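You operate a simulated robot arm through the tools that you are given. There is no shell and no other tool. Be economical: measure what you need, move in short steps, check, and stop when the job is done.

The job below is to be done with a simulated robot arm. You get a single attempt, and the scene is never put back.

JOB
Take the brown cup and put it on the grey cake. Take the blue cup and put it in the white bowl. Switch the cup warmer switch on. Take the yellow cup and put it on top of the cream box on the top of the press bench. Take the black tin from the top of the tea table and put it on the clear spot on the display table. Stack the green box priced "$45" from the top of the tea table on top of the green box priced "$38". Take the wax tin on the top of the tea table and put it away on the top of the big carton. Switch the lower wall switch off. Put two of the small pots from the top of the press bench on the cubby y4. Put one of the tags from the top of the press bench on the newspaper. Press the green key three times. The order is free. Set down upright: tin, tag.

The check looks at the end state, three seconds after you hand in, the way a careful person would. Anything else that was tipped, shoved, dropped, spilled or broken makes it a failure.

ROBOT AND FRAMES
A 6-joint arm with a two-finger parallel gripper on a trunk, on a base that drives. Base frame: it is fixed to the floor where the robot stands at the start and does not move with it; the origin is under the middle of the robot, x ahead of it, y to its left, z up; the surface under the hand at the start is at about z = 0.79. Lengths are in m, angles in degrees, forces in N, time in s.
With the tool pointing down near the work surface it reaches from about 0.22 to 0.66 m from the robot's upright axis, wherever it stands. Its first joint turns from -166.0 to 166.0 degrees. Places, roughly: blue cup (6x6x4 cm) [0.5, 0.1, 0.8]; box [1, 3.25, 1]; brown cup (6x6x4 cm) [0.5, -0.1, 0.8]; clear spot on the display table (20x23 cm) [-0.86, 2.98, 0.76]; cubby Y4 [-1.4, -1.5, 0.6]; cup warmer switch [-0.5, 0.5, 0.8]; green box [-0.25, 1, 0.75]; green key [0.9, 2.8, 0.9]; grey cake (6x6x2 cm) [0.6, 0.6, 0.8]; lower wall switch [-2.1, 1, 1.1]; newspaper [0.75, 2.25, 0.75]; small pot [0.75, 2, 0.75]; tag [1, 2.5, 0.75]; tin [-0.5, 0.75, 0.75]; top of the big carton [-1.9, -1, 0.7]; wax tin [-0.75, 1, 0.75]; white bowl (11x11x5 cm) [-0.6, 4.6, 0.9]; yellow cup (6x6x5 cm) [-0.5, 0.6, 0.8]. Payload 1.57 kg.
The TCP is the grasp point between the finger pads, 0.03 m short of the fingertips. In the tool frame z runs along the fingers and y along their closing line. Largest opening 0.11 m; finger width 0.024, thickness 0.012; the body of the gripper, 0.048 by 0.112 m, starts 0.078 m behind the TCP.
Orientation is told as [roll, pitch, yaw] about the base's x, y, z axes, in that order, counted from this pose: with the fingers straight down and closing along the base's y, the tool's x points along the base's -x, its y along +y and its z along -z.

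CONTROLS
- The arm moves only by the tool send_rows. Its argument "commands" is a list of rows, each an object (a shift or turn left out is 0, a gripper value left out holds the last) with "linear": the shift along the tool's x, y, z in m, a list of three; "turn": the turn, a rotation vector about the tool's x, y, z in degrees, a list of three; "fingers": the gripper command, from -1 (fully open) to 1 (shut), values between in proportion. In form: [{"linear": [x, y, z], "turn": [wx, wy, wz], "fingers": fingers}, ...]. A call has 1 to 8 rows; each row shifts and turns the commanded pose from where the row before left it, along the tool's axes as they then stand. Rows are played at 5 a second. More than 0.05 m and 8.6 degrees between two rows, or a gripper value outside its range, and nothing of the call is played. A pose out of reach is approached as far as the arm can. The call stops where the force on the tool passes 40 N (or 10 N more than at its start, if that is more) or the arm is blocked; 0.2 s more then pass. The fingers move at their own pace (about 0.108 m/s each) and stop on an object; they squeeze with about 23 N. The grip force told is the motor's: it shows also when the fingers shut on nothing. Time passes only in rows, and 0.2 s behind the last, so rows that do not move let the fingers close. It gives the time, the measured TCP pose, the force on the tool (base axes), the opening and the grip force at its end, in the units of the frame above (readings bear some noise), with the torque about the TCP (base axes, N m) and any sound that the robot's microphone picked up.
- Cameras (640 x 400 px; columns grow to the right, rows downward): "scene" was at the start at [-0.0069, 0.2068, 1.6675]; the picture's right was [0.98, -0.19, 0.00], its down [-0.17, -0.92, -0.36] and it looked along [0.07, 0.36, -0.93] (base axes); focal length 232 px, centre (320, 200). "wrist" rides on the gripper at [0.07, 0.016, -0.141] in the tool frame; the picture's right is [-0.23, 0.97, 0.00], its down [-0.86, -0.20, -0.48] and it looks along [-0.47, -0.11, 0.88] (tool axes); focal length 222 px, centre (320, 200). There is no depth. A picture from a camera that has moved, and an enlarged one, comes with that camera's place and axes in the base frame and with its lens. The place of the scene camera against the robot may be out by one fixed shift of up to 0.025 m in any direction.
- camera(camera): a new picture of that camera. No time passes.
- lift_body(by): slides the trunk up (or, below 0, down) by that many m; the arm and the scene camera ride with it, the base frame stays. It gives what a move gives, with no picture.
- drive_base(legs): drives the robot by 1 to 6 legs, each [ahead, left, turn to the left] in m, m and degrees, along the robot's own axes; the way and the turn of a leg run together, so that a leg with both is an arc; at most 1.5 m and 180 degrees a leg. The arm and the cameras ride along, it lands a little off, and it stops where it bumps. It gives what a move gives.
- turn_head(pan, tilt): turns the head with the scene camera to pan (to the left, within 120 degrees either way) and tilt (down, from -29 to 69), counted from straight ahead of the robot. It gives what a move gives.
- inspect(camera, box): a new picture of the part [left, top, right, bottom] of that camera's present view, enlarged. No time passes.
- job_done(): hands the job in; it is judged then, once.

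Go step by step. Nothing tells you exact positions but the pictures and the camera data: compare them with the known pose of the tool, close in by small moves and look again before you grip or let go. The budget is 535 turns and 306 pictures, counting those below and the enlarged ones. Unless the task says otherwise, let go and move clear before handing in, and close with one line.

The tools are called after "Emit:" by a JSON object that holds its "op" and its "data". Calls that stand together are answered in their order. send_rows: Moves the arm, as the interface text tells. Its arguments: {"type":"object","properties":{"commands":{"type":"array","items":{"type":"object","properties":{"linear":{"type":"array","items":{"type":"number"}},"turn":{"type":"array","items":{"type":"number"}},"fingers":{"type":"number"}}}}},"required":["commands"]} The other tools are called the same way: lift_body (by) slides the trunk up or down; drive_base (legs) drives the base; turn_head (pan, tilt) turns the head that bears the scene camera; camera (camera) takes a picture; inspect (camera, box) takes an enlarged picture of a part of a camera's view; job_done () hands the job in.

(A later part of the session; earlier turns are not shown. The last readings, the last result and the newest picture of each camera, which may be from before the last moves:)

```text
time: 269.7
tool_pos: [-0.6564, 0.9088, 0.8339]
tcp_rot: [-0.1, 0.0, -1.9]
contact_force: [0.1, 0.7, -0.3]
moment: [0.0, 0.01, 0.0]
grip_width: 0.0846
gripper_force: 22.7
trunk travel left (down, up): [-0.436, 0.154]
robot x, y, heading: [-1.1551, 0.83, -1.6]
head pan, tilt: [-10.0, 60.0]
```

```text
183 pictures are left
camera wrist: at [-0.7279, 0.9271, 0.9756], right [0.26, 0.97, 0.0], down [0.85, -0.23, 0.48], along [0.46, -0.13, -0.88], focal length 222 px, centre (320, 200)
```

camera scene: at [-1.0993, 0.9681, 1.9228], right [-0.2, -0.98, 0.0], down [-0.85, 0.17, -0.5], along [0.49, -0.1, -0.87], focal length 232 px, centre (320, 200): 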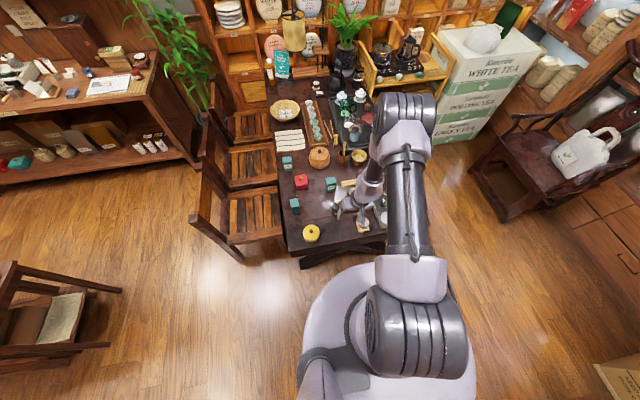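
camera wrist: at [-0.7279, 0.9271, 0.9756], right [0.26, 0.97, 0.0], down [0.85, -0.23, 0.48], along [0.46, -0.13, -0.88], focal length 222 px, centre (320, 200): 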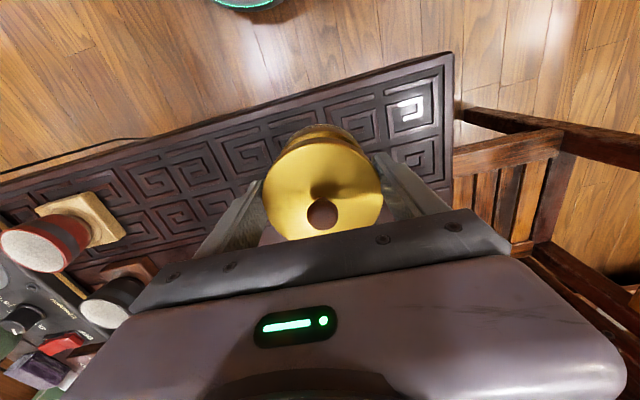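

I heard a snap on closing. I'll look closely at what is held and what remains.

Emit:
{"op": "inspect", "data": {"camera": "wrist", "box": [200, 90, 460, 250]}}

Emit:
{"op": "lift_body", "data": {"by": 0.06}}

Emit:
{"op": "inspect", "data": {"camera": "wrist", "box": [200, 90, 460, 250]}}

```text
2.46 times, centred on (330, 170) of wrist
camera zoom: at [-0.7279, 0.9271, 0.9756], right [0.26, 0.97, 0.0], down [0.85, -0.23, 0.48], along [0.46, -0.13, -0.88], focal length 547 px, centre (295, 274)
```

zoom: 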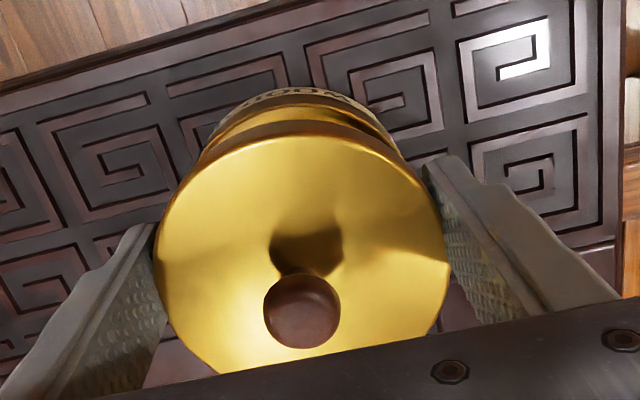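

```text
time: 270.7
tool_pos: [-0.6582, 0.9083, 0.8945]
tcp_rot: [-0.1, -0.1, -1.9]
contact_force: [0.0, -0.5, -0.3]
moment: [-0.03, -0.02, 0.0]
grip_width: 0.0849
gripper_force: 23.1
trunk travel left (down, up): [-0.496, 0.094]
robot x, y, heading: [-1.1521, 0.8286, -1.5]
head pan, tilt: [-10.0, 60.0]
```

```text
2.46 times, centred on (330, 170) of wrist
camera zoom: at [-0.7279, 0.9271, 1.0355], right [0.26, 0.97, 0.0], down [0.85, -0.23, 0.48], along [0.46, -0.13, -0.88], focal length 547 px, centre (295, 274)
```

zoom: 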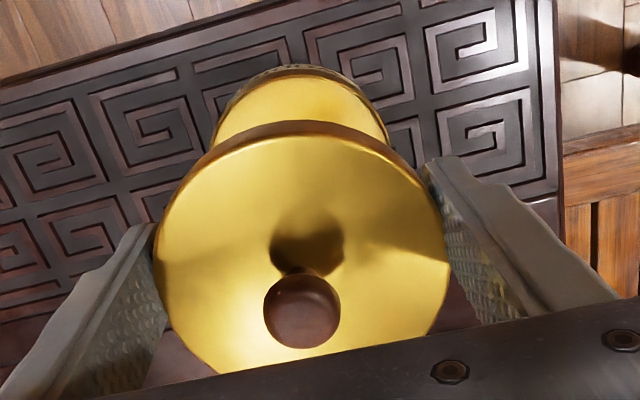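

Emit:
{"op": "inspect", "data": {"camera": "wrist", "box": [270, 100, 390, 170]}}

Emit:
{"op": "inspect", "data": {"camera": "scene", "box": [280, 190, 360, 250]}}

```text
5.33 times, centred on (330, 135) of wrist
camera zoom: at [-0.7279, 0.9271, 1.0355], right [0.26, 0.97, 0.0], down [0.85, -0.23, 0.48], along [0.46, -0.13, -0.88], focal length 1185 px, centre (267, 547)
```

zoom: 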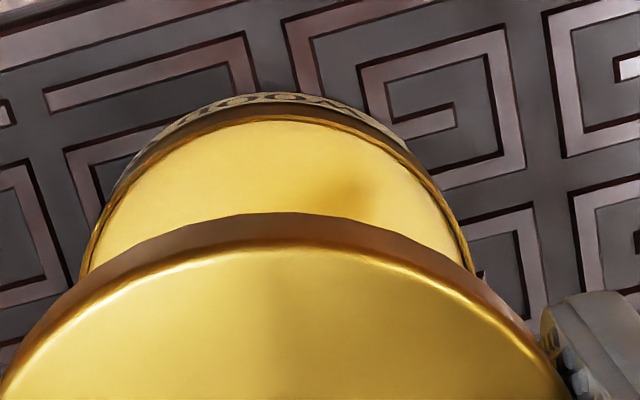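

```text
6.67 times, centred on (320, 220) of scene
camera zoom: at [-1.099, 0.9682, 1.8978], right [-0.2, -0.98, 0.0], down [-0.85, 0.17, -0.5], along [0.49, -0.1, -0.87], focal length 1544 px, centre (320, 67)
```

zoom: 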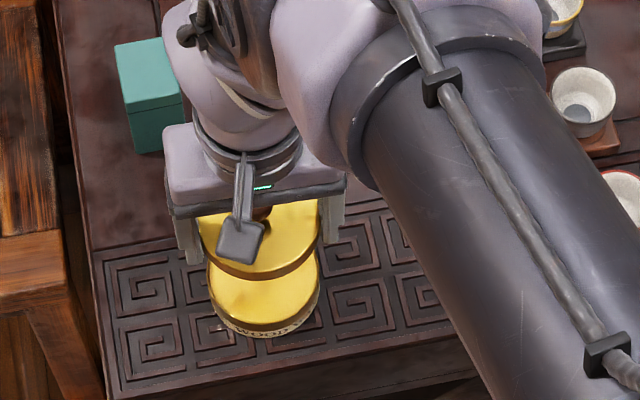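

The lid came off (tin reads "WOOD WAX"); the body is still in place. I'll lower the lid straight back and press it on.

Emit:
{"op": "lift_body", "data": {"by": -0.09}}

Emit:
{"op": "inspect", "data": {"camera": "wrist", "box": [200, 90, 460, 250]}}

```text
time: 271.9
tool_pos: [-0.6571, 0.9077, 0.8027]
tcp_rot: [-0.1, 0.0, -1.9]
contact_force: [0.4, 0.2, 0.1]
moment: [-0.01, -0.01, -0.02]
grip_width: 0.0846
gripper_force: 23.1
trunk travel left (down, up): [-0.406, 0.184]
robot x, y, heading: [-1.1527, 0.8253, -1.5]
head pan, tilt: [-10.0, 60.0]
```

```text
2.46 times, centred on (330, 170) of wrist
camera zoom: at [-0.7279, 0.9271, 0.9458], right [0.26, 0.97, 0.0], down [0.85, -0.23, 0.48], along [0.46, -0.13, -0.88], focal length 547 px, centre (295, 274)
```

zoom: 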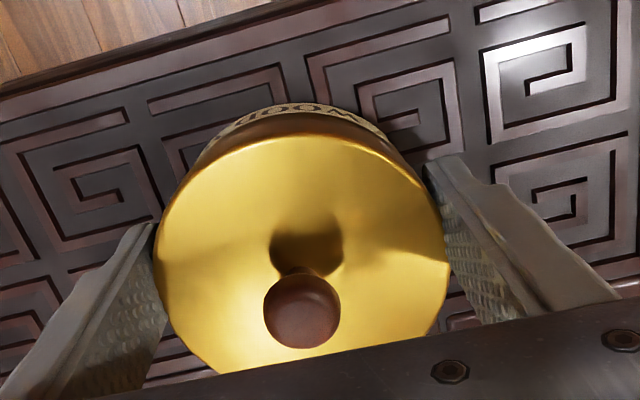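

Emit:
{"op": "send_rows", "data": {"commands": [{"linear": [0, 0, 0.005]}, {"linear": [0, 0, 0.003]}, {"linear": [0, 0, 0.002]}, {"linear": [0, 0, 0.002]}]}}

Emit:
{"op": "inspect", "data": {"camera": "wrist", "box": [200, 90, 460, 250]}}

```text
time: 272.9
tool_pos: [-0.6577, 0.9089, 0.7934]
tcp_rot: [-0.1, -0.2, -1.9]
contact_force: [-3.5, 4.2, 27.9]
moment: [0.06, 0.1, -0.02]
grip_width: 0.0847
gripper_force: 23.4
trunk travel left (down, up): [-0.406, 0.184]
robot x, y, heading: [-1.1497, 0.8279, -1.5]
head pan, tilt: [-10.0, 60.0]
heard: snap
```

```text
2.46 times, centred on (330, 170) of wrist
camera zoom: at [-0.7283, 0.9269, 0.9353], right [0.26, 0.97, 0.0], down [0.85, -0.23, 0.48], along [0.47, -0.13, -0.88], focal length 547 px, centre (295, 274)
```

zoom: 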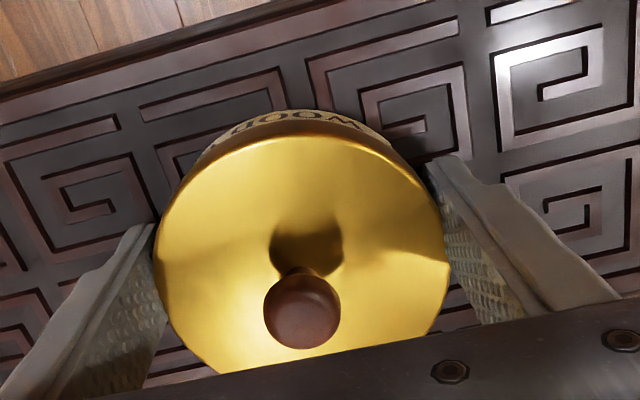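

The lid snapped back on. While still gripped, I'll try lifting very gently.

Emit:
{"op": "send_rows", "data": {"commands": [{"linear": [0, 0, -0.002]}, {"linear": [0, 0, -0.002]}, {"linear": [0, 0, -0.002]}, {"linear": [0, 0, -0.002]}, {"linear": [0, 0, -0.002]}]}}

Emit:
{"op": "inspect", "data": {"camera": "wrist", "box": [200, 90, 460, 250]}}

```text
time: 274.1
tool_pos: [-0.6571, 0.9084, 0.8015]
tcp_rot: [-0.1, 0.1, -1.9]
contact_force: [0.0, 0.3, -0.1]
moment: [0.02, 0.03, 0.0]
grip_width: 0.0845
gripper_force: 23.3
trunk travel left (down, up): [-0.406, 0.184]
robot x, y, heading: [-1.1525, 0.8299, -1.4]
head pan, tilt: [-10.0, 60.0]
heard: snap
```

```text
2.46 times, centred on (330, 170) of wrist
camera zoom: at [-0.7281, 0.9263, 0.9442], right [0.26, 0.97, 0.0], down [0.85, -0.23, 0.48], along [0.46, -0.13, -0.88], focal length 547 px, centre (295, 274)
```

zoom: 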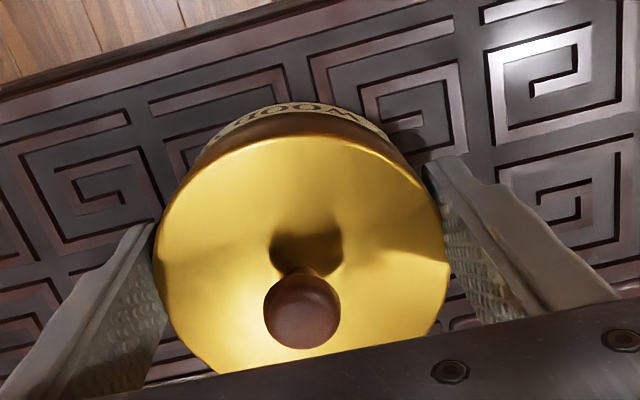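

The snap-fit lid is weaker than the tin's weight, so I'll move lid and body separately and snap them together on the carton. First, the lid goes to the carton.

Emit:
{"op": "lift_body", "data": {"by": 0.16}}

Emit:
{"op": "drive_base", "data": {"legs": [[-0.05, -1.3, 1.5], [0, 0, -150], [0.12, 0, 0]]}}

Emit:
{"op": "turn_head", "data": {"pan": 0, "tilt": 50}}

Emit:
{"op": "camera", "data": {"camera": "scene"}}

Emit:
{"op": "camera", "data": {"camera": "wrist"}}

```text
time: 276.0
tool_pos: [-0.657, 0.9065, 0.9626]
tcp_rot: [-0.2, 0.0, -1.9]
contact_force: [0.1, -0.2, 0.0]
moment: [0.01, -0.01, 0.02]
grip_width: 0.0846
gripper_force: 23.5
trunk travel left (down, up): [-0.566, 0.024]
robot x, y, heading: [-1.1507, 0.8298, -1.6]
head pan, tilt: [-10.0, 60.0]
```

```text
time: 289.5
tool_pos: [-1.7801, -0.7901, 0.9632]
tcp_rot: [-0.1, 0.0, -155.8]
contact_force: [0.2, 0.2, -0.9]
moment: [0.0, 0.0, 0.05]
grip_width: 0.0848
gripper_force: 22.7
trunk travel left (down, up): [-0.566, 0.024]
robot x, y, heading: [-1.3731, -0.5031, -155.6]
head pan, tilt: [-10.0, 60.0]
```

```text
time: 290.2
tool_pos: [-1.7793, -0.7918, 0.9628]
tcp_rot: [-0.1, 0.1, -155.8]
contact_force: [-0.8, -0.2, 0.7]
moment: [-0.04, 0.01, -0.01]
grip_width: 0.0846
gripper_force: 23.5
trunk travel left (down, up): [-0.566, 0.024]
robot x, y, heading: [-1.3681, -0.5024, -155.6]
head pan, tilt: [0.0, 50.0]
```

```text
175 pictures are left
camera scene: at [-1.3619, -0.6422, 1.9803], right [-0.41, 0.91, 0.0], down [0.7, 0.32, -0.64], along [-0.58, -0.27, -0.77], focal length 232 px, centre (320, 200)
```

scene: 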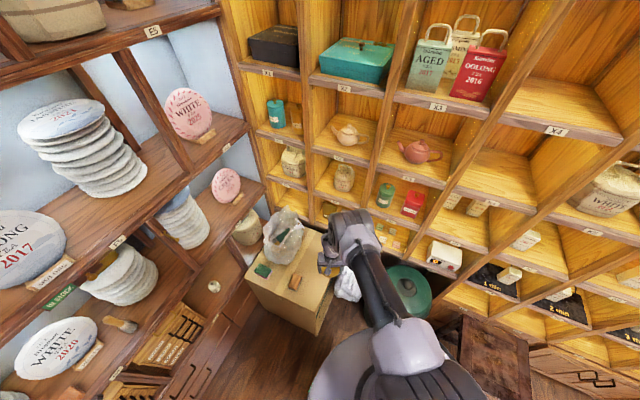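

```text
174 pictures are left
camera wrist: at [-1.7107, -0.7773, 1.1042], right [0.19, -0.98, 0.0], down [-0.86, -0.17, 0.48], along [-0.47, -0.09, -0.88], focal length 222 px, centre (320, 200)
```

wrist: 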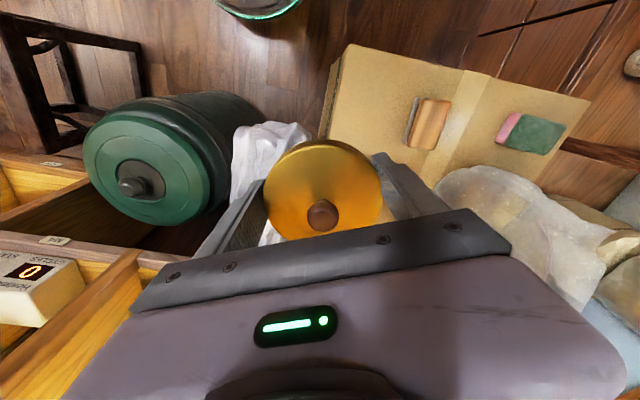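

Free strip on the carton runs along y≈-0.86, x from -1.66 westward. I'll square the tool and set the lid at about (-1.715,-0.862).

Emit:
{"op": "send_rows", "data": {"commands": [{"turn": [0, 0, 8.07]}, {"turn": [0, 0, 8.07]}, {"turn": [0, 0, 8.07]}, {"linear": [0.032, 0.035, 0.0]}, {"linear": [0.032, 0.035, 0.0]}]}}

Emit:
{"op": "lift_body", "data": {"by": -0.15}}

Emit:
{"op": "camera", "data": {"camera": "wrist"}}

```text
time: 291.4
tool_pos: [-1.7148, -0.8589, 0.9613]
tcp_rot: [-0.2, -0.2, 179.8]
contact_force: [0.1, 0.0, -0.9]
moment: [0.01, 0.0, -0.01]
grip_width: 0.0845
gripper_force: 23.6
trunk travel left (down, up): [-0.566, 0.024]
robot x, y, heading: [-1.3675, -0.504, -155.8]
head pan, tilt: [0.0, 50.0]
```

```text
time: 293.2
tool_pos: [-1.7149, -0.859, 0.8115]
tcp_rot: [-0.2, -0.1, 180.0]
contact_force: [0.8, 0.3, 0.4]
moment: [-0.03, 0.04, -0.01]
grip_width: 0.0848
gripper_force: 23.0
trunk travel left (down, up): [-0.416, 0.174]
robot x, y, heading: [-1.3727, -0.5058, -155.6]
head pan, tilt: [0.0, 50.0]
```

```text
173 pictures are left
camera wrist: at [-1.6462, -0.8755, 0.953], right [-0.23, -0.97, 0.0], down [-0.85, 0.2, 0.48], along [-0.47, 0.11, -0.88], focal length 222 px, centre (320, 200)
```

wrist: 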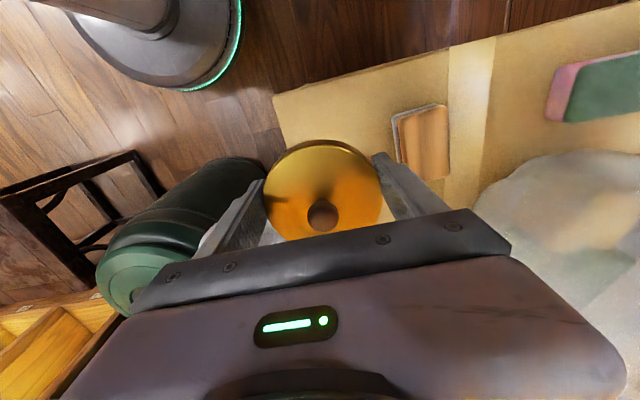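

Emit:
{"op": "send_rows", "data": {"commands": [{"turn": [0, 0, -8.5]}, {"turn": [0, 0, -8.5]}, {"turn": [0, 0, -8.5]}, {"turn": [0, 0, -8.5]}, {"turn": [0, 0, -8.5]}, {"turn": [0, 0, -8.5]}, {"turn": [0, 0, -8.5]}, {"turn": [0, 0, -8.5]}]}}

Emit:
{"op": "send_rows", "data": {"commands": [{"turn": [0, 0, -8.5]}, {"turn": [0, 0, -8.5]}, {"turn": [0, 0, -5]}, {"linear": [-0.02, 0.007, 0.02]}]}}

Emit:
{"op": "camera", "data": {"camera": "wrist"}}

```text
time: 295.0
tool_pos: [-1.7149, -0.8578, 0.8106]
tcp_rot: [-0.1, 0.1, -111.8]
contact_force: [0.4, 0.4, -1.6]
moment: [-0.02, 0.03, 0.0]
grip_width: 0.0846
gripper_force: 23.0
trunk travel left (down, up): [-0.416, 0.174]
robot x, y, heading: [-1.3678, -0.5024, -155.3]
head pan, tilt: [0.0, 50.0]
```

```text
time: 296.0
tool_pos: [-1.7078, -0.8796, 0.7894]
tcp_rot: [-0.1, 0.1, -90.1]
contact_force: [0.1, 0.0, -1.1]
moment: [0.02, 0.01, -0.01]
grip_width: 0.0844
gripper_force: 23.3
trunk travel left (down, up): [-0.416, 0.174]
robot x, y, heading: [-1.3706, -0.5032, -155.7]
head pan, tilt: [0.0, 50.0]
```

```text
172 pictures are left
camera wrist: at [-1.6933, -0.8104, 0.9332], right [0.97, -0.23, 0.0], down [-0.2, -0.86, 0.48], along [-0.11, -0.46, -0.88], focal length 222 px, centre (320, 200)
```

wrist: 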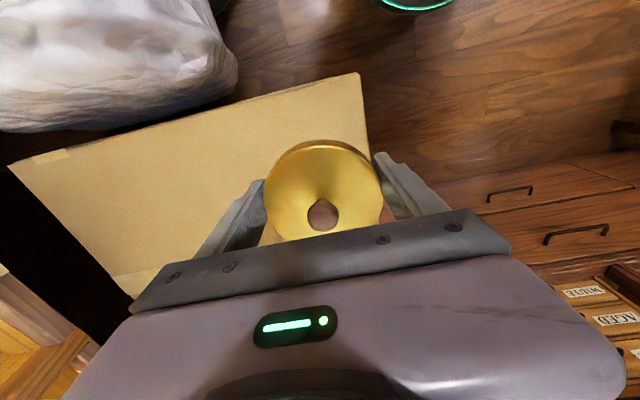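

Emit:
{"op": "send_rows", "data": {"commands": [{"linear": [0.004, -0.008, 0.0]}]}}

Emit:
{"op": "lift_body", "data": {"by": -0.045}}

Emit:
{"op": "send_rows", "data": {"commands": [{"linear": [0, 0, 0.005]}, {"linear": [0, 0, 0.004]}, {"linear": [0, 0, 0.004]}, {"linear": [0, 0, 0.003]}]}}

```text
time: 296.4
tool_pos: [-1.7155, -0.8741, 0.7917]
tcp_rot: [0.0, 0.2, -90.0]
contact_force: [-0.3, -0.4, -0.2]
moment: [0.0, -0.01, 0.03]
grip_width: 0.0844
gripper_force: 23.0
trunk travel left (down, up): [-0.416, 0.174]
robot x, y, heading: [-1.3712, -0.5041, -155.4]
head pan, tilt: [0.0, 50.0]
```

```text
time: 297.3
tool_pos: [-1.7168, -0.8748, 0.7455]
tcp_rot: [-0.1, 0.2, -90.1]
contact_force: [0.1, 0.0, 0.2]
moment: [-0.02, -0.03, -0.01]
grip_width: 0.0846
gripper_force: 22.9
trunk travel left (down, up): [-0.371, 0.219]
robot x, y, heading: [-1.3742, -0.5029, -155.6]
head pan, tilt: [0.0, 50.0]
```

```text
time: 298.3
tool_pos: [-1.7166, -0.8745, 0.7301]
tcp_rot: [-0.2, 0.2, -90.0]
contact_force: [0.0, -0.4, -1.0]
moment: [0.01, 0.01, 0.0]
grip_width: 0.0845
gripper_force: 23.5
trunk travel left (down, up): [-0.371, 0.219]
robot x, y, heading: [-1.3699, -0.5016, -155.4]
head pan, tilt: [0.0, 50.0]
```

Emit:
{"op": "send_rows", "data": {"commands": [{"linear": [0, 0, 0.004]}, {"linear": [0, 0, 0.004]}, {"linear": [0, 0, 0.003]}, {"linear": [0, 0, 0.003]}]}}

Emit:
{"op": "camera", "data": {"camera": "wrist"}}

```text
time: 299.3
tool_pos: [-1.7184, -0.8738, 0.7175]
tcp_rot: [0.0, 0.1, -90.0]
contact_force: [-0.2, 0.2, -0.7]
moment: [-0.03, -0.05, 0.03]
grip_width: 0.0847
gripper_force: 23.2
trunk travel left (down, up): [-0.371, 0.219]
robot x, y, heading: [-1.3711, -0.5033, -155.4]
head pan, tilt: [0.0, 50.0]
```

```text
171 pictures are left
camera wrist: at [-1.702, -0.8046, 0.8589], right [0.97, -0.23, 0.0], down [-0.2, -0.86, 0.48], along [-0.11, -0.46, -0.88], focal length 222 px, centre (320, 200)
```

wrist: 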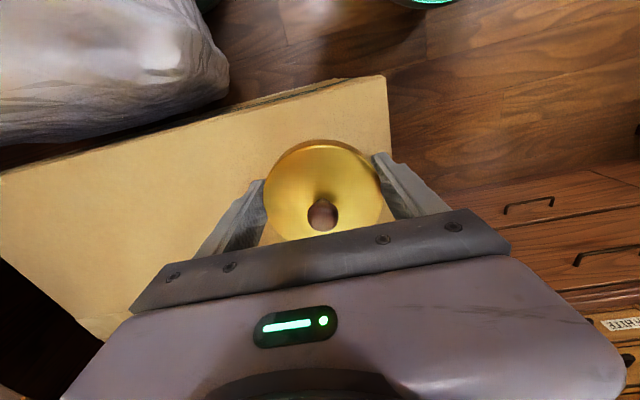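

Emit:
{"op": "lift_body", "data": {"by": -0.02}}

Emit:
{"op": "send_rows", "data": {"commands": [{"linear": [0, 0, 0.005]}, {"linear": [0, 0, 0.004]}, {"linear": [0, 0, 0.004]}, {"linear": [0, 0, 0.004]}]}}

```text
time: 299.9
tool_pos: [-1.7181, -0.8738, 0.6967]
tcp_rot: [-0.1, 0.1, -90.0]
contact_force: [0.6, 0.0, -0.3]
moment: [0.0, -0.05, 0.02]
grip_width: 0.0846
gripper_force: 22.9
trunk travel left (down, up): [-0.351, 0.239]
robot x, y, heading: [-1.3731, -0.5008, -155.5]
head pan, tilt: [0.0, 50.0]
```

```text
time: 300.6
tool_pos: [-1.7178, -0.8742, 0.6921]
tcp_rot: [0.0, 0.0, -90.0]
contact_force: [6.2, 10.4, 34.9]
moment: [0.57, -1.8, 0.7]
grip_width: 0.0847
gripper_force: 23.1
trunk travel left (down, up): [-0.351, 0.239]
robot x, y, heading: [-1.3718, -0.5056, -155.6]
head pan, tilt: [0.0, 50.0]
stopped in row 3: the force on the tool passed its limit at 53 N (the readings are from after the stop); the commanded pose is now the measured one
```

Fingertips touch the carton (top ≈0.662). I'll release the lid gently here.

Emit:
{"op": "send_rows", "data": {"commands": [{"linear": [0, 0, -0.002]}, {"fingers": -0.7}, {}, {}]}}

Emit:
{"op": "lift_body", "data": {"by": 0.12}}

Emit:
{"op": "camera", "data": {"camera": "wrist"}}

```text
time: 301.6
tool_pos: [-1.7174, -0.8756, 0.6914]
tcp_rot: [-0.2, -0.1, -90.0]
contact_force: [-3.7, 0.5, 3.9]
moment: [0.06, -0.08, 0.09]
grip_width: 0.09
gripper_force: 0.1
trunk travel left (down, up): [-0.351, 0.239]
robot x, y, heading: [-1.372, -0.5025, -155.6]
head pan, tilt: [0.0, 50.0]
```

```text
time: 303.1
tool_pos: [-1.7173, -0.8748, 0.8121]
tcp_rot: [-0.2, -0.1, -90.0]
contact_force: [0.0, 0.9, 0.6]
moment: [0.0, 0.02, 0.0]
grip_width: 0.0935
gripper_force: 0.1
trunk travel left (down, up): [-0.471, 0.119]
robot x, y, heading: [-1.3706, -0.5059, -155.3]
head pan, tilt: [0.0, 50.0]
```

```text
170 pictures are left
camera wrist: at [-1.7024, -0.8059, 0.9542], right [0.97, -0.23, 0.0], down [-0.2, -0.86, 0.48], along [-0.11, -0.47, -0.88], focal length 222 px, centre (320, 200)
```

wrist: 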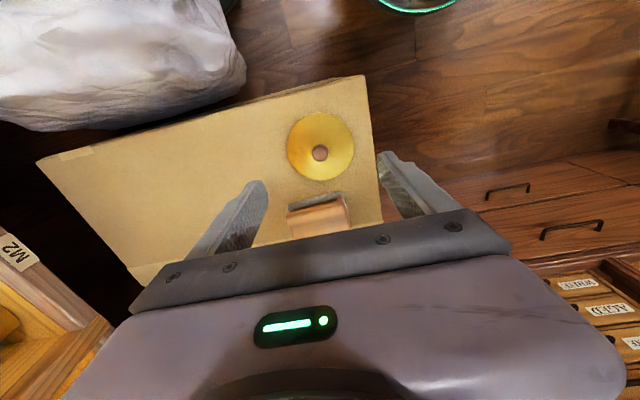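

Lid rests flat on the carton. Returning to the tea table for the tin body.

Emit:
{"op": "lift_body", "data": {"by": 0.115}}

Emit:
{"op": "send_rows", "data": {"commands": [{"linear": [0, 0, -0.04], "fingers": -1}, {"linear": [0, 0, -0.04]}]}}

Emit:
{"op": "drive_base", "data": {"legs": [[-0.12, 0, 0], [0, 0, 155.4], [0.1, 1.28, 0]]}}

Emit:
{"op": "camera", "data": {"camera": "wrist"}}

```text
time: 304.5
tool_pos: [-1.7178, -0.8743, 0.9277]
tcp_rot: [-0.1, 0.0, -90.0]
contact_force: [0.3, -0.4, 0.8]
moment: [-0.02, -0.03, 0.02]
grip_width: 0.0935
gripper_force: 0.0
trunk travel left (down, up): [-0.586, 0.004]
robot x, y, heading: [-1.3725, -0.5009, -155.5]
head pan, tilt: [0.0, 50.0]
```

```text
time: 305.1
tool_pos: [-1.7175, -0.8738, 1.0079]
tcp_rot: [0.0, 0.0, -90.0]
contact_force: [0.5, -0.4, 0.3]
moment: [-0.02, -0.01, 0.0]
grip_width: 0.11
gripper_force: 0.1
trunk travel left (down, up): [-0.586, 0.004]
robot x, y, heading: [-1.3698, -0.503, -155.5]
head pan, tilt: [0.0, 50.0]
```

```text
time: 318.7
tool_pos: [-0.6549, 1.0025, 1.0071]
tcp_rot: [-0.1, -0.1, 64.6]
contact_force: [0.9, 0.2, 0.5]
moment: [0.01, 0.0, 0.0]
grip_width: 0.1099
gripper_force: 0.1
trunk travel left (down, up): [-0.586, 0.004]
robot x, y, heading: [-1.1289, 0.8173, -1.0]
head pan, tilt: [0.0, 50.0]
```

```text
169 pictures are left
camera wrist: at [-0.7002, 0.9464, 1.1485], right [-0.78, 0.62, 0.0], down [0.55, 0.69, 0.48], along [0.3, 0.37, -0.88], focal length 222 px, centre (320, 200)
```

wrist: 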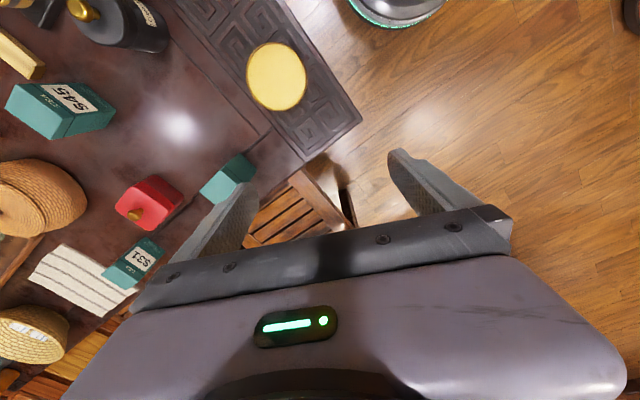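

Emit:
{"op": "send_rows", "data": {"commands": [{"linear": [0.0427, -0.019, 0]}, {"linear": [0.0427, -0.019, 0]}]}}

Emit:
{"op": "lift_body", "data": {"by": -0.14}}

Emit:
{"op": "camera", "data": {"camera": "wrist"}}

```text
time: 319.3
tool_pos: [-0.6558, 0.9088, 1.0063]
tcp_rot: [-0.1, 0.0, 64.5]
contact_force: [0.5, -0.6, -0.2]
moment: [0.0, -0.01, -0.01]
grip_width: 0.1102
gripper_force: 0.1
trunk travel left (down, up): [-0.586, 0.004]
robot x, y, heading: [-1.1273, 0.8179, -0.8]
head pan, tilt: [0.0, 50.0]
```

```text
time: 321.0
tool_pos: [-0.6566, 0.9096, 0.8664]
tcp_rot: [-0.1, 0.0, 64.6]
contact_force: [0.5, -0.4, 0.4]
moment: [0.03, 0.0, -0.01]
grip_width: 0.1103
gripper_force: 0.1
trunk travel left (down, up): [-0.446, 0.144]
robot x, y, heading: [-1.1279, 0.8184, -1.0]
head pan, tilt: [0.0, 50.0]
```

```text
168 pictures are left
camera wrist: at [-0.7027, 0.8544, 1.0081], right [-0.78, 0.62, 0.0], down [0.55, 0.69, 0.48], along [0.3, 0.37, -0.88], focal length 222 px, centre (320, 200)
```

wrist: 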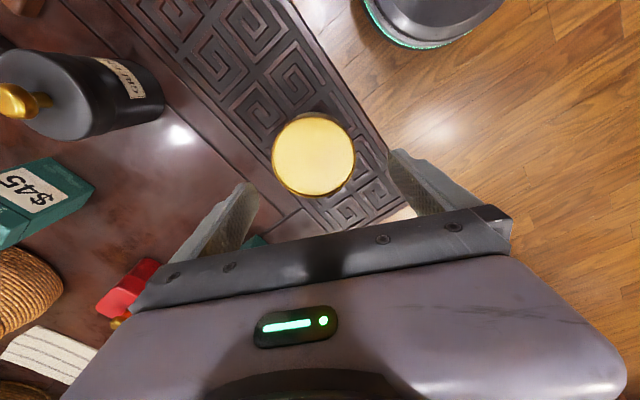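

Emit:
{"op": "send_rows", "data": {"commands": [{"linear": [0.0055, -0.004, 0]}]}}

Emit:
{"op": "lift_body", "data": {"by": -0.072}}

Emit:
{"op": "camera", "data": {"camera": "wrist"}}

```text
time: 321.4
tool_pos: [-0.6545, 0.9034, 0.8662]
tcp_rot: [-0.1, 0.0, 64.4]
contact_force: [0.4, -0.2, 0.2]
moment: [0.02, 0.02, 0.01]
grip_width: 0.1099
gripper_force: 0.1
trunk travel left (down, up): [-0.446, 0.144]
robot x, y, heading: [-1.126, 0.8141, -1.2]
head pan, tilt: [0.0, 50.0]
```

```text
time: 322.5
tool_pos: [-0.6552, 0.9036, 0.7945]
tcp_rot: [-0.1, 0.0, 64.4]
contact_force: [-0.4, 0.1, 0.1]
moment: [0.0, 0.02, -0.02]
grip_width: 0.1101
gripper_force: 0.0
trunk travel left (down, up): [-0.374, 0.216]
robot x, y, heading: [-1.1275, 0.8171, -0.9]
head pan, tilt: [0.0, 50.0]
```

```text
167 pictures are left
camera wrist: at [-0.7016, 0.8476, 0.9361], right [-0.78, 0.62, 0.0], down [0.55, 0.69, 0.48], along [0.3, 0.37, -0.88], focal length 222 px, centre (320, 200)
```

wrist: 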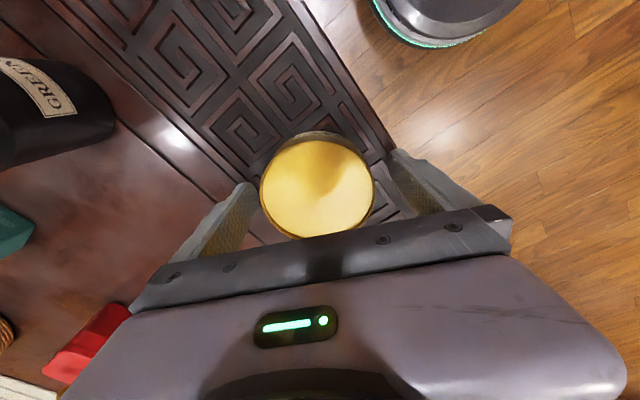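

Emit:
{"op": "send_rows", "data": {"commands": [{"linear": [0, 0, 0.003]}, {"linear": [0, 0, 0.003]}, {"fingers": 1}, {}, {}, {}]}}

Emit:
{"op": "lift_body", "data": {"by": 0.03}}

Emit:
{"op": "camera", "data": {"camera": "wrist"}}

```text
time: 323.9
tool_pos: [-0.6566, 0.9042, 0.791]
tcp_rot: [-0.3, 0.0, 64.4]
contact_force: [-16.4, 11.1, 30.7]
moment: [0.92, 1.92, -0.17]
grip_width: 0.0855
gripper_force: 23.4
trunk travel left (down, up): [-0.374, 0.216]
robot x, y, heading: [-1.1272, 0.8182, -1.1]
head pan, tilt: [0.0, 50.0]
```

```text
time: 324.6
tool_pos: [-0.6554, 0.903, 0.8179]
tcp_rot: [-0.1, 0.0, 64.6]
contact_force: [0.6, -0.1, -1.8]
moment: [0.01, 0.01, 0.01]
grip_width: 0.0854
gripper_force: 22.9
trunk travel left (down, up): [-0.404, 0.186]
robot x, y, heading: [-1.1284, 0.8173, -0.9]
head pan, tilt: [0.0, 50.0]
```

```text
166 pictures are left
camera wrist: at [-0.7007, 0.8474, 0.9603], right [-0.78, 0.62, 0.0], down [0.55, 0.69, 0.48], along [0.3, 0.37, -0.88], focal length 222 px, centre (320, 200)
```

wrist: 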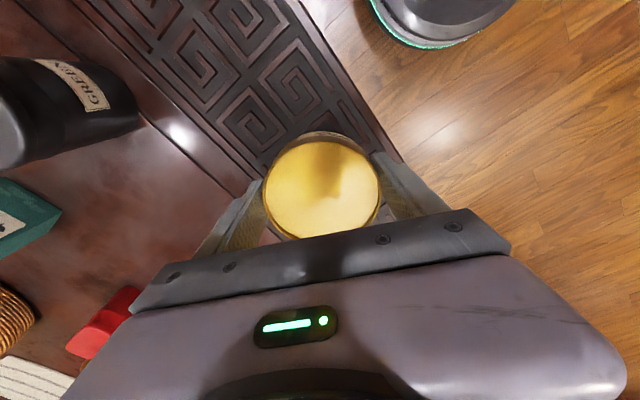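

Body held. Driving to the carton, ending about 12 cm further west.

Emit:
{"op": "lift_body", "data": {"by": 0.18}}

Emit:
{"op": "drive_base", "data": {"legs": [[-0.15, -1.32, 1.0], [0, 0, -155.5], [0.18, 0, 0]]}}

Emit:
{"op": "camera", "data": {"camera": "wrist"}}

```text
time: 326.6
tool_pos: [-0.6562, 0.9034, 0.9981]
tcp_rot: [0.0, 0.1, 64.5]
contact_force: [-0.4, 0.1, -1.5]
moment: [-0.01, 0.0, -0.03]
grip_width: 0.0851
gripper_force: 23.3
trunk travel left (down, up): [-0.584, 0.006]
robot x, y, heading: [-1.1273, 0.8181, -0.8]
head pan, tilt: [0.0, 50.0]
```

```text
time: 340.9
tool_pos: [-1.8419, -0.8489, 0.9991]
tcp_rot: [-0.1, 0.2, -91.5]
contact_force: [0.2, 0.4, -2.2]
moment: [0.05, 0.03, 0.01]
grip_width: 0.0849
gripper_force: 23.1
trunk travel left (down, up): [-0.584, 0.006]
robot x, y, heading: [-1.4466, -0.5798, -156.9]
head pan, tilt: [0.0, 50.0]
```

```text
165 pictures are left
camera wrist: at [-1.8253, -0.7797, 1.1405], right [0.97, -0.25, 0.0], down [-0.22, -0.85, 0.48], along [-0.12, -0.46, -0.88], focal length 222 px, centre (320, 200)
```

wrist: 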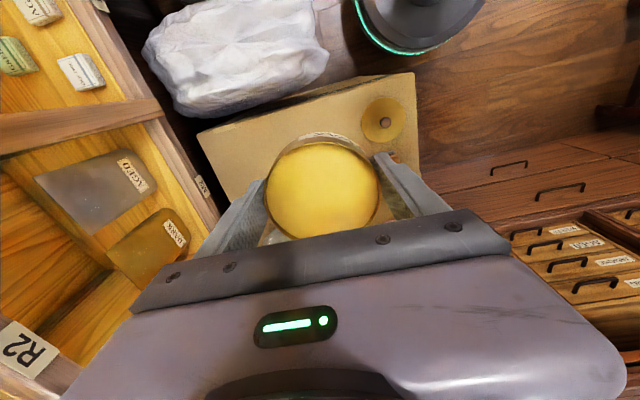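

Emit:
{"op": "send_rows", "data": {"commands": [{"linear": [-0.02, 0, 0]}]}}

Emit:
{"op": "lift_body", "data": {"by": -0.285}}

Emit:
{"op": "camera", "data": {"camera": "wrist"}}

```text
time: 341.3
tool_pos: [-1.8406, -0.8679, 0.9992]
tcp_rot: [-0.1, 0.1, -91.5]
contact_force: [0.5, -0.3, -2.4]
moment: [0.01, 0.0, 0.02]
grip_width: 0.0848
gripper_force: 22.6
trunk travel left (down, up): [-0.584, 0.006]
robot x, y, heading: [-1.4416, -0.5767, -156.8]
head pan, tilt: [0.0, 50.0]
```

```text
time: 344.2
tool_pos: [-1.8414, -0.8691, 0.7131]
tcp_rot: [-0.1, 0.0, -91.5]
contact_force: [-0.7, 0.6, -2.0]
moment: [0.04, -0.04, 0.02]
grip_width: 0.0851
gripper_force: 22.8
trunk travel left (down, up): [-0.299, 0.291]
robot x, y, heading: [-1.447, -0.5753, -156.6]
head pan, tilt: [0.0, 50.0]
```

```text
164 pictures are left
camera wrist: at [-1.8252, -0.7995, 0.8566], right [0.97, -0.25, 0.0], down [-0.22, -0.85, 0.48], along [-0.12, -0.46, -0.88], focal length 222 px, centre (320, 200)
```

wrist: 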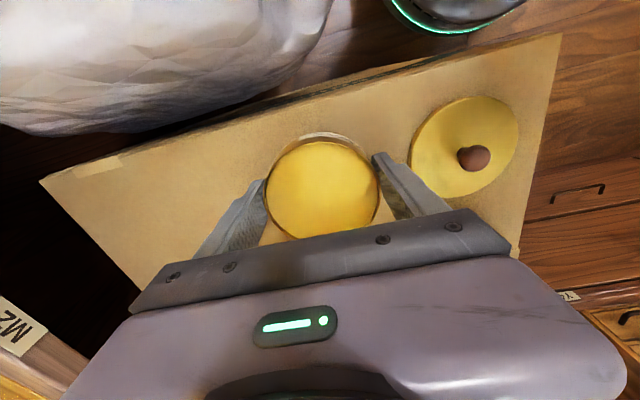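

Emit:
{"op": "send_rows", "data": {"commands": [{"linear": [0, 0, 0.008]}, {"linear": [0, 0, 0.004]}, {"linear": [0, 0, 0.003]}, {"linear": [0, 0, 0.003]}, {"linear": [0, 0, 0.002]}]}}

```text
time: 345.4
tool_pos: [-1.8419, -0.8692, 0.6954]
tcp_rot: [-0.1, -0.1, -91.4]
contact_force: [0.4, -0.3, -2.3]
moment: [0.0, 0.02, -0.04]
grip_width: 0.0847
gripper_force: 23.9
trunk travel left (down, up): [-0.299, 0.291]
robot x, y, heading: [-1.4477, -0.5796, -156.8]
head pan, tilt: [0.0, 50.0]
```

Emit:
{"op": "send_rows", "data": {"commands": [{"linear": [0, 0, 0.002]}, {"linear": [0, 0, 0.002]}]}}

Emit:
{"op": "send_rows", "data": {"commands": [{"fingers": -0.62}, {}, {}]}}

Emit:
{"op": "lift_body", "data": {"by": 0.1}}

Emit:
{"op": "camera", "data": {"camera": "wrist"}}

```text
time: 346.0
tool_pos: [-1.8423, -0.8677, 0.6918]
tcp_rot: [-0.3, -0.1, -91.5]
contact_force: [0.3, 6.8, 35.7]
moment: [0.33, -1.62, 0.32]
grip_width: 0.0853
gripper_force: 23.0
trunk travel left (down, up): [-0.299, 0.291]
robot x, y, heading: [-1.4422, -0.5769, -156.8]
head pan, tilt: [0.0, 50.0]
```

```text
time: 346.6
tool_pos: [-1.8443, -0.8676, 0.6935]
tcp_rot: [-0.3, -0.2, -91.4]
contact_force: [-1.3, 7.8, 29.8]
moment: [0.45, -1.52, 0.63]
grip_width: 0.0885
gripper_force: 0.1
trunk travel left (down, up): [-0.299, 0.291]
robot x, y, heading: [-1.4492, -0.5785, -157.1]
head pan, tilt: [0.0, 50.0]
stopped in row 2: the force on the tool passed its limit at 47 N (the readings are from after the stop); the commanded pose is now the measured one
```

```text
time: 347.9
tool_pos: [-1.8439, -0.8678, 0.791]
tcp_rot: [-0.1, 0.1, -91.5]
contact_force: [0.1, -0.1, 0.7]
moment: [-0.01, -0.01, 0.02]
grip_width: 0.0891
gripper_force: 0.0
trunk travel left (down, up): [-0.399, 0.191]
robot x, y, heading: [-1.4483, -0.5797, -156.9]
head pan, tilt: [0.0, 50.0]
```

```text
163 pictures are left
camera wrist: at [-1.8261, -0.7998, 0.9328], right [0.97, -0.25, 0.0], down [-0.22, -0.85, 0.48], along [-0.12, -0.46, -0.88], focal length 222 px, centre (320, 200)
```

wrist: 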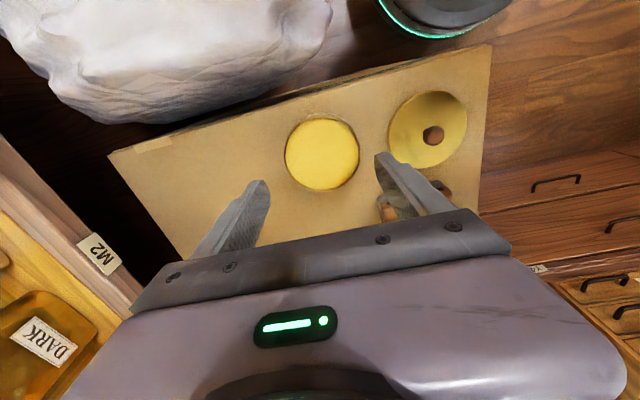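

Body placed at (-1.842,-0.871). Now the lid at (-1.721,-0.877) goes onto it.

Emit:
{"op": "send_rows", "data": {"commands": [{"linear": [-0.002, 0.041, 0], "fingers": -0.8}, {"linear": [-0.002, 0.041, 0]}, {"linear": [-0.002, 0.041, 0]}]}}

Emit:
{"op": "lift_body", "data": {"by": -0.06}}

Emit:
{"op": "camera", "data": {"camera": "wrist"}}

```text
time: 348.7
tool_pos: [-1.7185, -0.8797, 0.7901]
tcp_rot: [-0.1, 0.1, -91.5]
contact_force: [-0.6, -0.4, 0.5]
moment: [-0.03, 0.02, 0.04]
grip_width: 0.0991
gripper_force: 0.0
trunk travel left (down, up): [-0.399, 0.191]
robot x, y, heading: [-1.4424, -0.5775, -157.1]
head pan, tilt: [0.0, 50.0]
```

```text
time: 349.7
tool_pos: [-1.7187, -0.8779, 0.7301]
tcp_rot: [0.0, 0.0, -91.6]
contact_force: [-0.9, 0.7, 1.1]
moment: [-0.01, -0.02, 0.01]
grip_width: 0.0988
gripper_force: 0.1
trunk travel left (down, up): [-0.339, 0.251]
robot x, y, heading: [-1.4446, -0.5751, -156.9]
head pan, tilt: [0.0, 50.0]
```

```text
162 pictures are left
camera wrist: at [-1.7024, -0.8092, 0.8722], right [0.97, -0.25, 0.0], down [-0.22, -0.85, 0.48], along [-0.12, -0.46, -0.88], focal length 222 px, centre (320, 200)
```

wrist: 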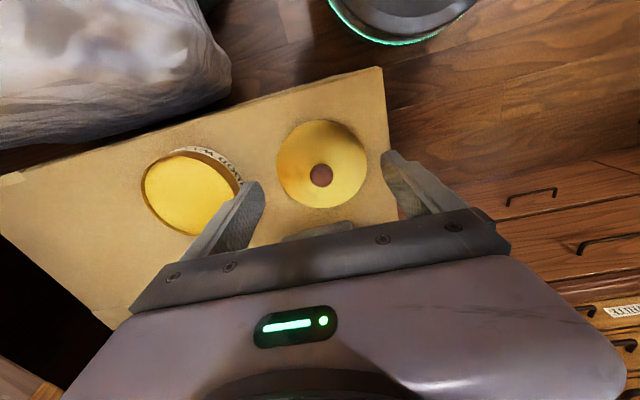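

Emit:
{"op": "send_rows", "data": {"commands": [{"linear": [0.003, 0, 0.015]}, {"linear": [0, 0, 0.012]}, {"linear": [0, 0, 0.006]}, {"fingers": 1}, {}, {}, {}]}}

Emit:
{"op": "lift_body", "data": {"by": 0.09}}

Emit:
{"op": "camera", "data": {"camera": "wrist"}}

```text
time: 351.3
tool_pos: [-1.7189, -0.8749, 0.6981]
tcp_rot: [-0.2, 0.0, -91.6]
contact_force: [0.0, -0.7, 0.1]
moment: [-0.03, 0.0, 0.0]
grip_width: 0.0853
gripper_force: 23.2
trunk travel left (down, up): [-0.339, 0.251]
robot x, y, heading: [-1.4452, -0.5764, -156.7]
head pan, tilt: [0.0, 50.0]
```

```text
time: 352.6
tool_pos: [-1.7185, -0.8747, 0.7868]
tcp_rot: [-0.2, 0.0, -91.5]
contact_force: [0.0, -0.3, -0.8]
moment: [-0.01, -0.05, -0.02]
grip_width: 0.0847
gripper_force: 22.9
trunk travel left (down, up): [-0.429, 0.161]
robot x, y, heading: [-1.4506, -0.5788, -157.0]
head pan, tilt: [0.0, 50.0]
```

```text
161 pictures are left
camera wrist: at [-1.7022, -0.8058, 0.9289], right [0.97, -0.25, 0.0], down [-0.22, -0.85, 0.48], along [-0.12, -0.46, -0.88], focal length 222 px, centre (320, 200)
```

wrist: 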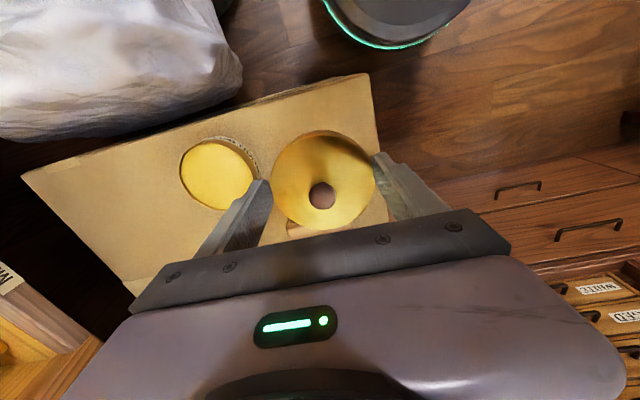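

Emit:
{"op": "send_rows", "data": {"commands": [{"linear": [-0.0007, -0.0417, 0]}, {"linear": [-0.0007, -0.0417, 0]}, {"linear": [-0.0006, -0.0416, 0]}]}}

Emit:
{"op": "lift_body", "data": {"by": -0.045}}

Emit:
{"op": "inspect", "data": {"camera": "wrist", "box": [200, 90, 460, 250]}}

```text
time: 353.4
tool_pos: [-1.8433, -0.8737, 0.788]
tcp_rot: [-0.1, -0.2, -91.4]
contact_force: [0.4, -0.4, -0.4]
moment: [0.02, -0.01, -0.01]
grip_width: 0.0847
gripper_force: 22.7
trunk travel left (down, up): [-0.429, 0.161]
robot x, y, heading: [-1.4452, -0.5751, -156.9]
head pan, tilt: [0.0, 50.0]
```

```text
time: 354.2
tool_pos: [-1.8438, -0.8737, 0.7433]
tcp_rot: [-0.1, -0.1, -91.5]
contact_force: [0.5, 0.4, -1.0]
moment: [0.0, 0.01, -0.02]
grip_width: 0.0845
gripper_force: 23.1
trunk travel left (down, up): [-0.384, 0.206]
robot x, y, heading: [-1.4459, -0.5747, -157.0]
head pan, tilt: [0.0, 50.0]
```

```text
2.46 times, centred on (330, 170) of wrist
camera zoom: at [-1.827, -0.8043, 0.8851], right [0.97, -0.25, 0.0], down [-0.22, -0.85, 0.48], along [-0.12, -0.46, -0.88], focal length 547 px, centre (295, 274)
```

zoom: 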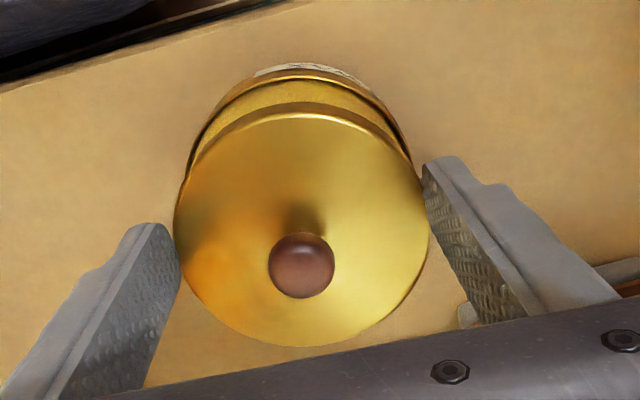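

Emit:
{"op": "send_rows", "data": {"commands": [{"linear": [0.004, 0.0, 0.008]}, {"linear": [0, 0, 0.005]}, {"linear": [0, 0, 0.003]}, {"linear": [0, 0, 0.002]}, {"linear": [0, 0, 0.002]}]}}

Emit:
{"op": "inspect", "data": {"camera": "wrist", "box": [200, 90, 460, 250]}}

```text
time: 355.4
tool_pos: [-1.8434, -0.8686, 0.7255]
tcp_rot: [-0.1, -0.2, -91.5]
contact_force: [2.4, 7.0, 18.0]
moment: [-0.33, 0.11, 0.01]
grip_width: 0.085
gripper_force: 23.0
trunk travel left (down, up): [-0.384, 0.206]
robot x, y, heading: [-1.4455, -0.5782, -156.8]
head pan, tilt: [0.0, 50.0]
```

```text
2.46 times, centred on (330, 170) of wrist
camera zoom: at [-1.8267, -0.7996, 0.8661], right [0.97, -0.25, 0.0], down [-0.22, -0.85, 0.48], along [-0.12, -0.46, -0.88], focal length 547 px, centre (295, 274)
```

zoom: 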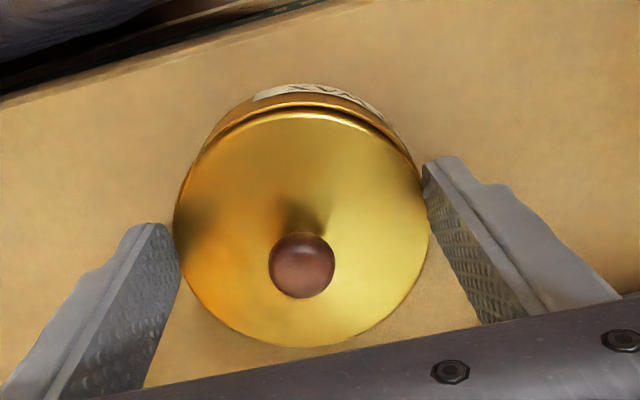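

Emit:
{"op": "send_rows", "data": {"commands": [{"linear": [0.002, 0.0, -0.001]}, {"linear": [0, 0, 0.002]}, {"linear": [0, 0, 0.002]}, {"linear": [0, 0, 0.002]}]}}

Emit:
{"op": "inspect", "data": {"camera": "wrist", "box": [200, 90, 460, 250]}}

```text
time: 356.3
tool_pos: [-1.8435, -0.8662, 0.7227]
tcp_rot: [-0.3, -0.3, -91.4]
contact_force: [7.9, 4.5, 24.6]
moment: [0.07, -0.56, 0.03]
grip_width: 0.0848
gripper_force: 22.8
trunk travel left (down, up): [-0.384, 0.206]
robot x, y, heading: [-1.4449, -0.5797, -157.0]
head pan, tilt: [0.0, 50.0]
stopped in row 4: the force on the tool passed its limit at 43 N (the readings are from after the stop); the commanded pose is now the measured one
```

```text
2.46 times, centred on (330, 170) of wrist
camera zoom: at [-1.8266, -0.7984, 0.8641], right [0.97, -0.25, 0.0], down [-0.22, -0.85, 0.48], along [-0.13, -0.47, -0.88], focal length 547 px, centre (295, 274)
```

zoom: 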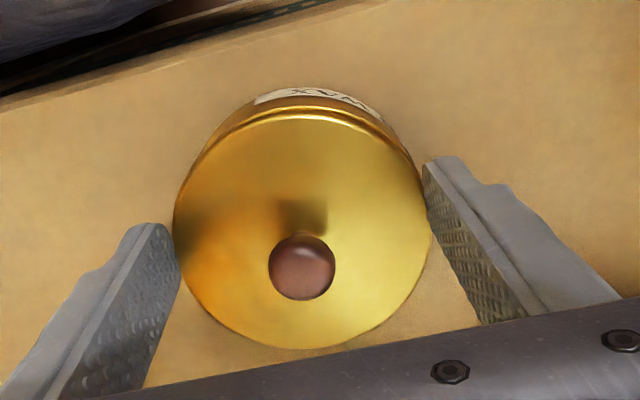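

Emit:
{"op": "send_rows", "data": {"commands": [{"linear": [0, 0, -0.004]}, {"linear": [0.0005, 0.002, 0.0]}, {"linear": [0, 0, 0.004]}, {"linear": [0, 0, 0.002]}, {"linear": [0, 0, 0.002]}, {"linear": [0, 0, 0.002]}]}}

```text
time: 357.7
tool_pos: [-1.8439, -0.8683, 0.7191]
tcp_rot: [-0.5, -0.3, -91.5]
contact_force: [6.4, 6.9, 29.4]
moment: [0.02, -0.8, 0.18]
grip_width: 0.0849
gripper_force: 22.8
trunk travel left (down, up): [-0.384, 0.206]
robot x, y, heading: [-1.4455, -0.5777, -156.7]
head pan, tilt: [0.0, 50.0]
heard: snap
stopped in row 6: the force on the tool passed its limit at 43 N (the readings are from after the stop); the commanded pose is now the measured one
```

Snap heard — the lid is on. Releasing carefully so it isn't pulled up.

Emit:
{"op": "send_rows", "data": {"commands": [{"linear": [0, 0, -0.0015]}, {"fingers": 0.1}, {"fingers": -0.6}, {"fingers": -0.6}, {}]}}

Emit:
{"op": "inspect", "data": {"camera": "wrist", "box": [200, 90, 460, 250]}}

```text
time: 358.9
tool_pos: [-1.8447, -0.8688, 0.7202]
tcp_rot: [-0.3, -0.2, -91.4]
contact_force: [1.1, 0.0, -0.5]
moment: [0.02, -0.01, -0.01]
grip_width: 0.088
gripper_force: 0.2
trunk travel left (down, up): [-0.384, 0.206]
robot x, y, heading: [-1.4431, -0.5744, -156.7]
head pan, tilt: [0.0, 50.0]
```

```text
2.46 times, centred on (330, 170) of wrist
camera zoom: at [-1.8273, -0.7989, 0.8615], right [0.97, -0.25, -0.01], down [-0.22, -0.85, 0.48], along [-0.13, -0.47, -0.88], focal length 547 px, centre (295, 274)
```

zoom: 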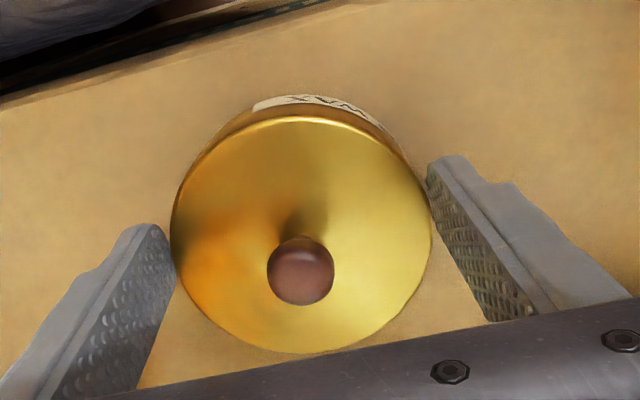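

Emit:
{"op": "send_rows", "data": {"commands": [{"fingers": -1}, {}, {"linear": [0, 0, -0.02]}, {"linear": [0, 0, -0.04]}, {"linear": [0, 0, -0.04]}]}}

Emit:
{"op": "camera", "data": {"camera": "wrist"}}

```text
time: 360.1
tool_pos: [-1.8447, -0.8662, 0.8212]
tcp_rot: [-0.4, -0.2, -91.5]
contact_force: [0.2, 0.5, 0.0]
moment: [0.01, -0.01, -0.02]
grip_width: 0.1098
gripper_force: 0.0
trunk travel left (down, up): [-0.384, 0.206]
robot x, y, heading: [-1.4447, -0.5799, -156.9]
head pan, tilt: [0.0, 50.0]
```

```text
156 pictures are left
camera wrist: at [-1.8273, -0.7961, 0.9617], right [0.97, -0.25, -0.01], down [-0.22, -0.85, 0.48], along [-0.13, -0.47, -0.88], focal length 222 px, centre (320, 200)
```

wrist: 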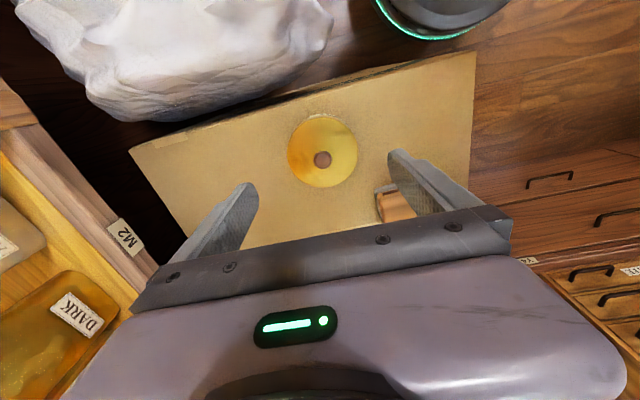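

Wax tin is complete on the carton. Next I'll go look at the lower wall switch near (-2.1,1.0,1.1).

Emit:
{"op": "lift_body", "data": {"by": 0.19}}

Emit:
{"op": "drive_base", "data": {"legs": [[-0.2, 0, 0], [0, 0, -23], [0, -1.4, 0]]}}

Emit:
{"op": "turn_head", "data": {"pan": 0, "tilt": 30}}

Emit:
{"op": "camera", "data": {"camera": "scene"}}

```text
time: 362.2
tool_pos: [-1.8449, -0.8659, 1.0093]
tcp_rot: [-0.4, -0.1, -91.5]
contact_force: [-1.2, -0.7, 0.1]
moment: [-0.03, 0.0, 0.03]
grip_width: 0.1098
gripper_force: 0.0
trunk travel left (down, up): [-0.574, 0.016]
robot x, y, heading: [-1.4462, -0.578, -157.0]
head pan, tilt: [0.0, 50.0]
```

```text
time: 371.6
tool_pos: [-1.7104, 0.8315, 1.009]
tcp_rot: [-0.4, -0.2, -117.9]
contact_force: [-0.6, -1.1, -0.4]
moment: [0.02, 0.01, -0.01]
grip_width: 0.11
gripper_force: 0.0
trunk travel left (down, up): [-0.574, 0.016]
robot x, y, heading: [-1.2241, 0.9121, 176.8]
head pan, tilt: [0.0, 50.0]
```

```text
time: 372.4
tool_pos: [-1.7113, 0.8317, 1.01]
tcp_rot: [-0.4, -0.1, -117.9]
contact_force: [-1.0, 1.0, -0.6]
moment: [-0.03, 0.01, -0.02]
grip_width: 0.1101
gripper_force: 0.1
trunk travel left (down, up): [-0.574, 0.016]
robot x, y, heading: [-1.2242, 0.9136, 176.8]
head pan, tilt: [0.0, 30.0]
```

```text
155 pictures are left
camera scene: at [-1.2998, 0.7891, 2.0178], right [0.06, 1.0, 0.0], down [0.5, -0.03, -0.87], along [-0.86, 0.05, -0.5], focal length 232 px, centre (320, 200)
```

scene: 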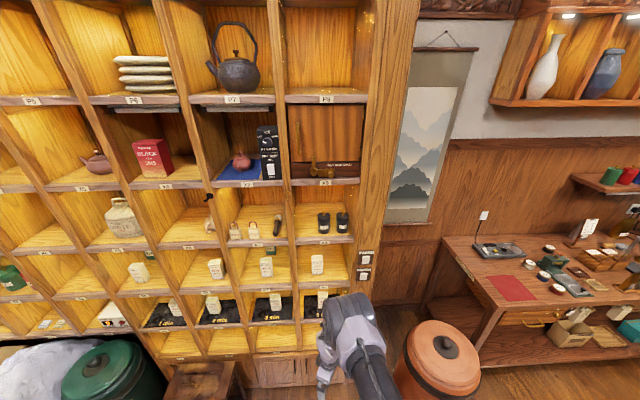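

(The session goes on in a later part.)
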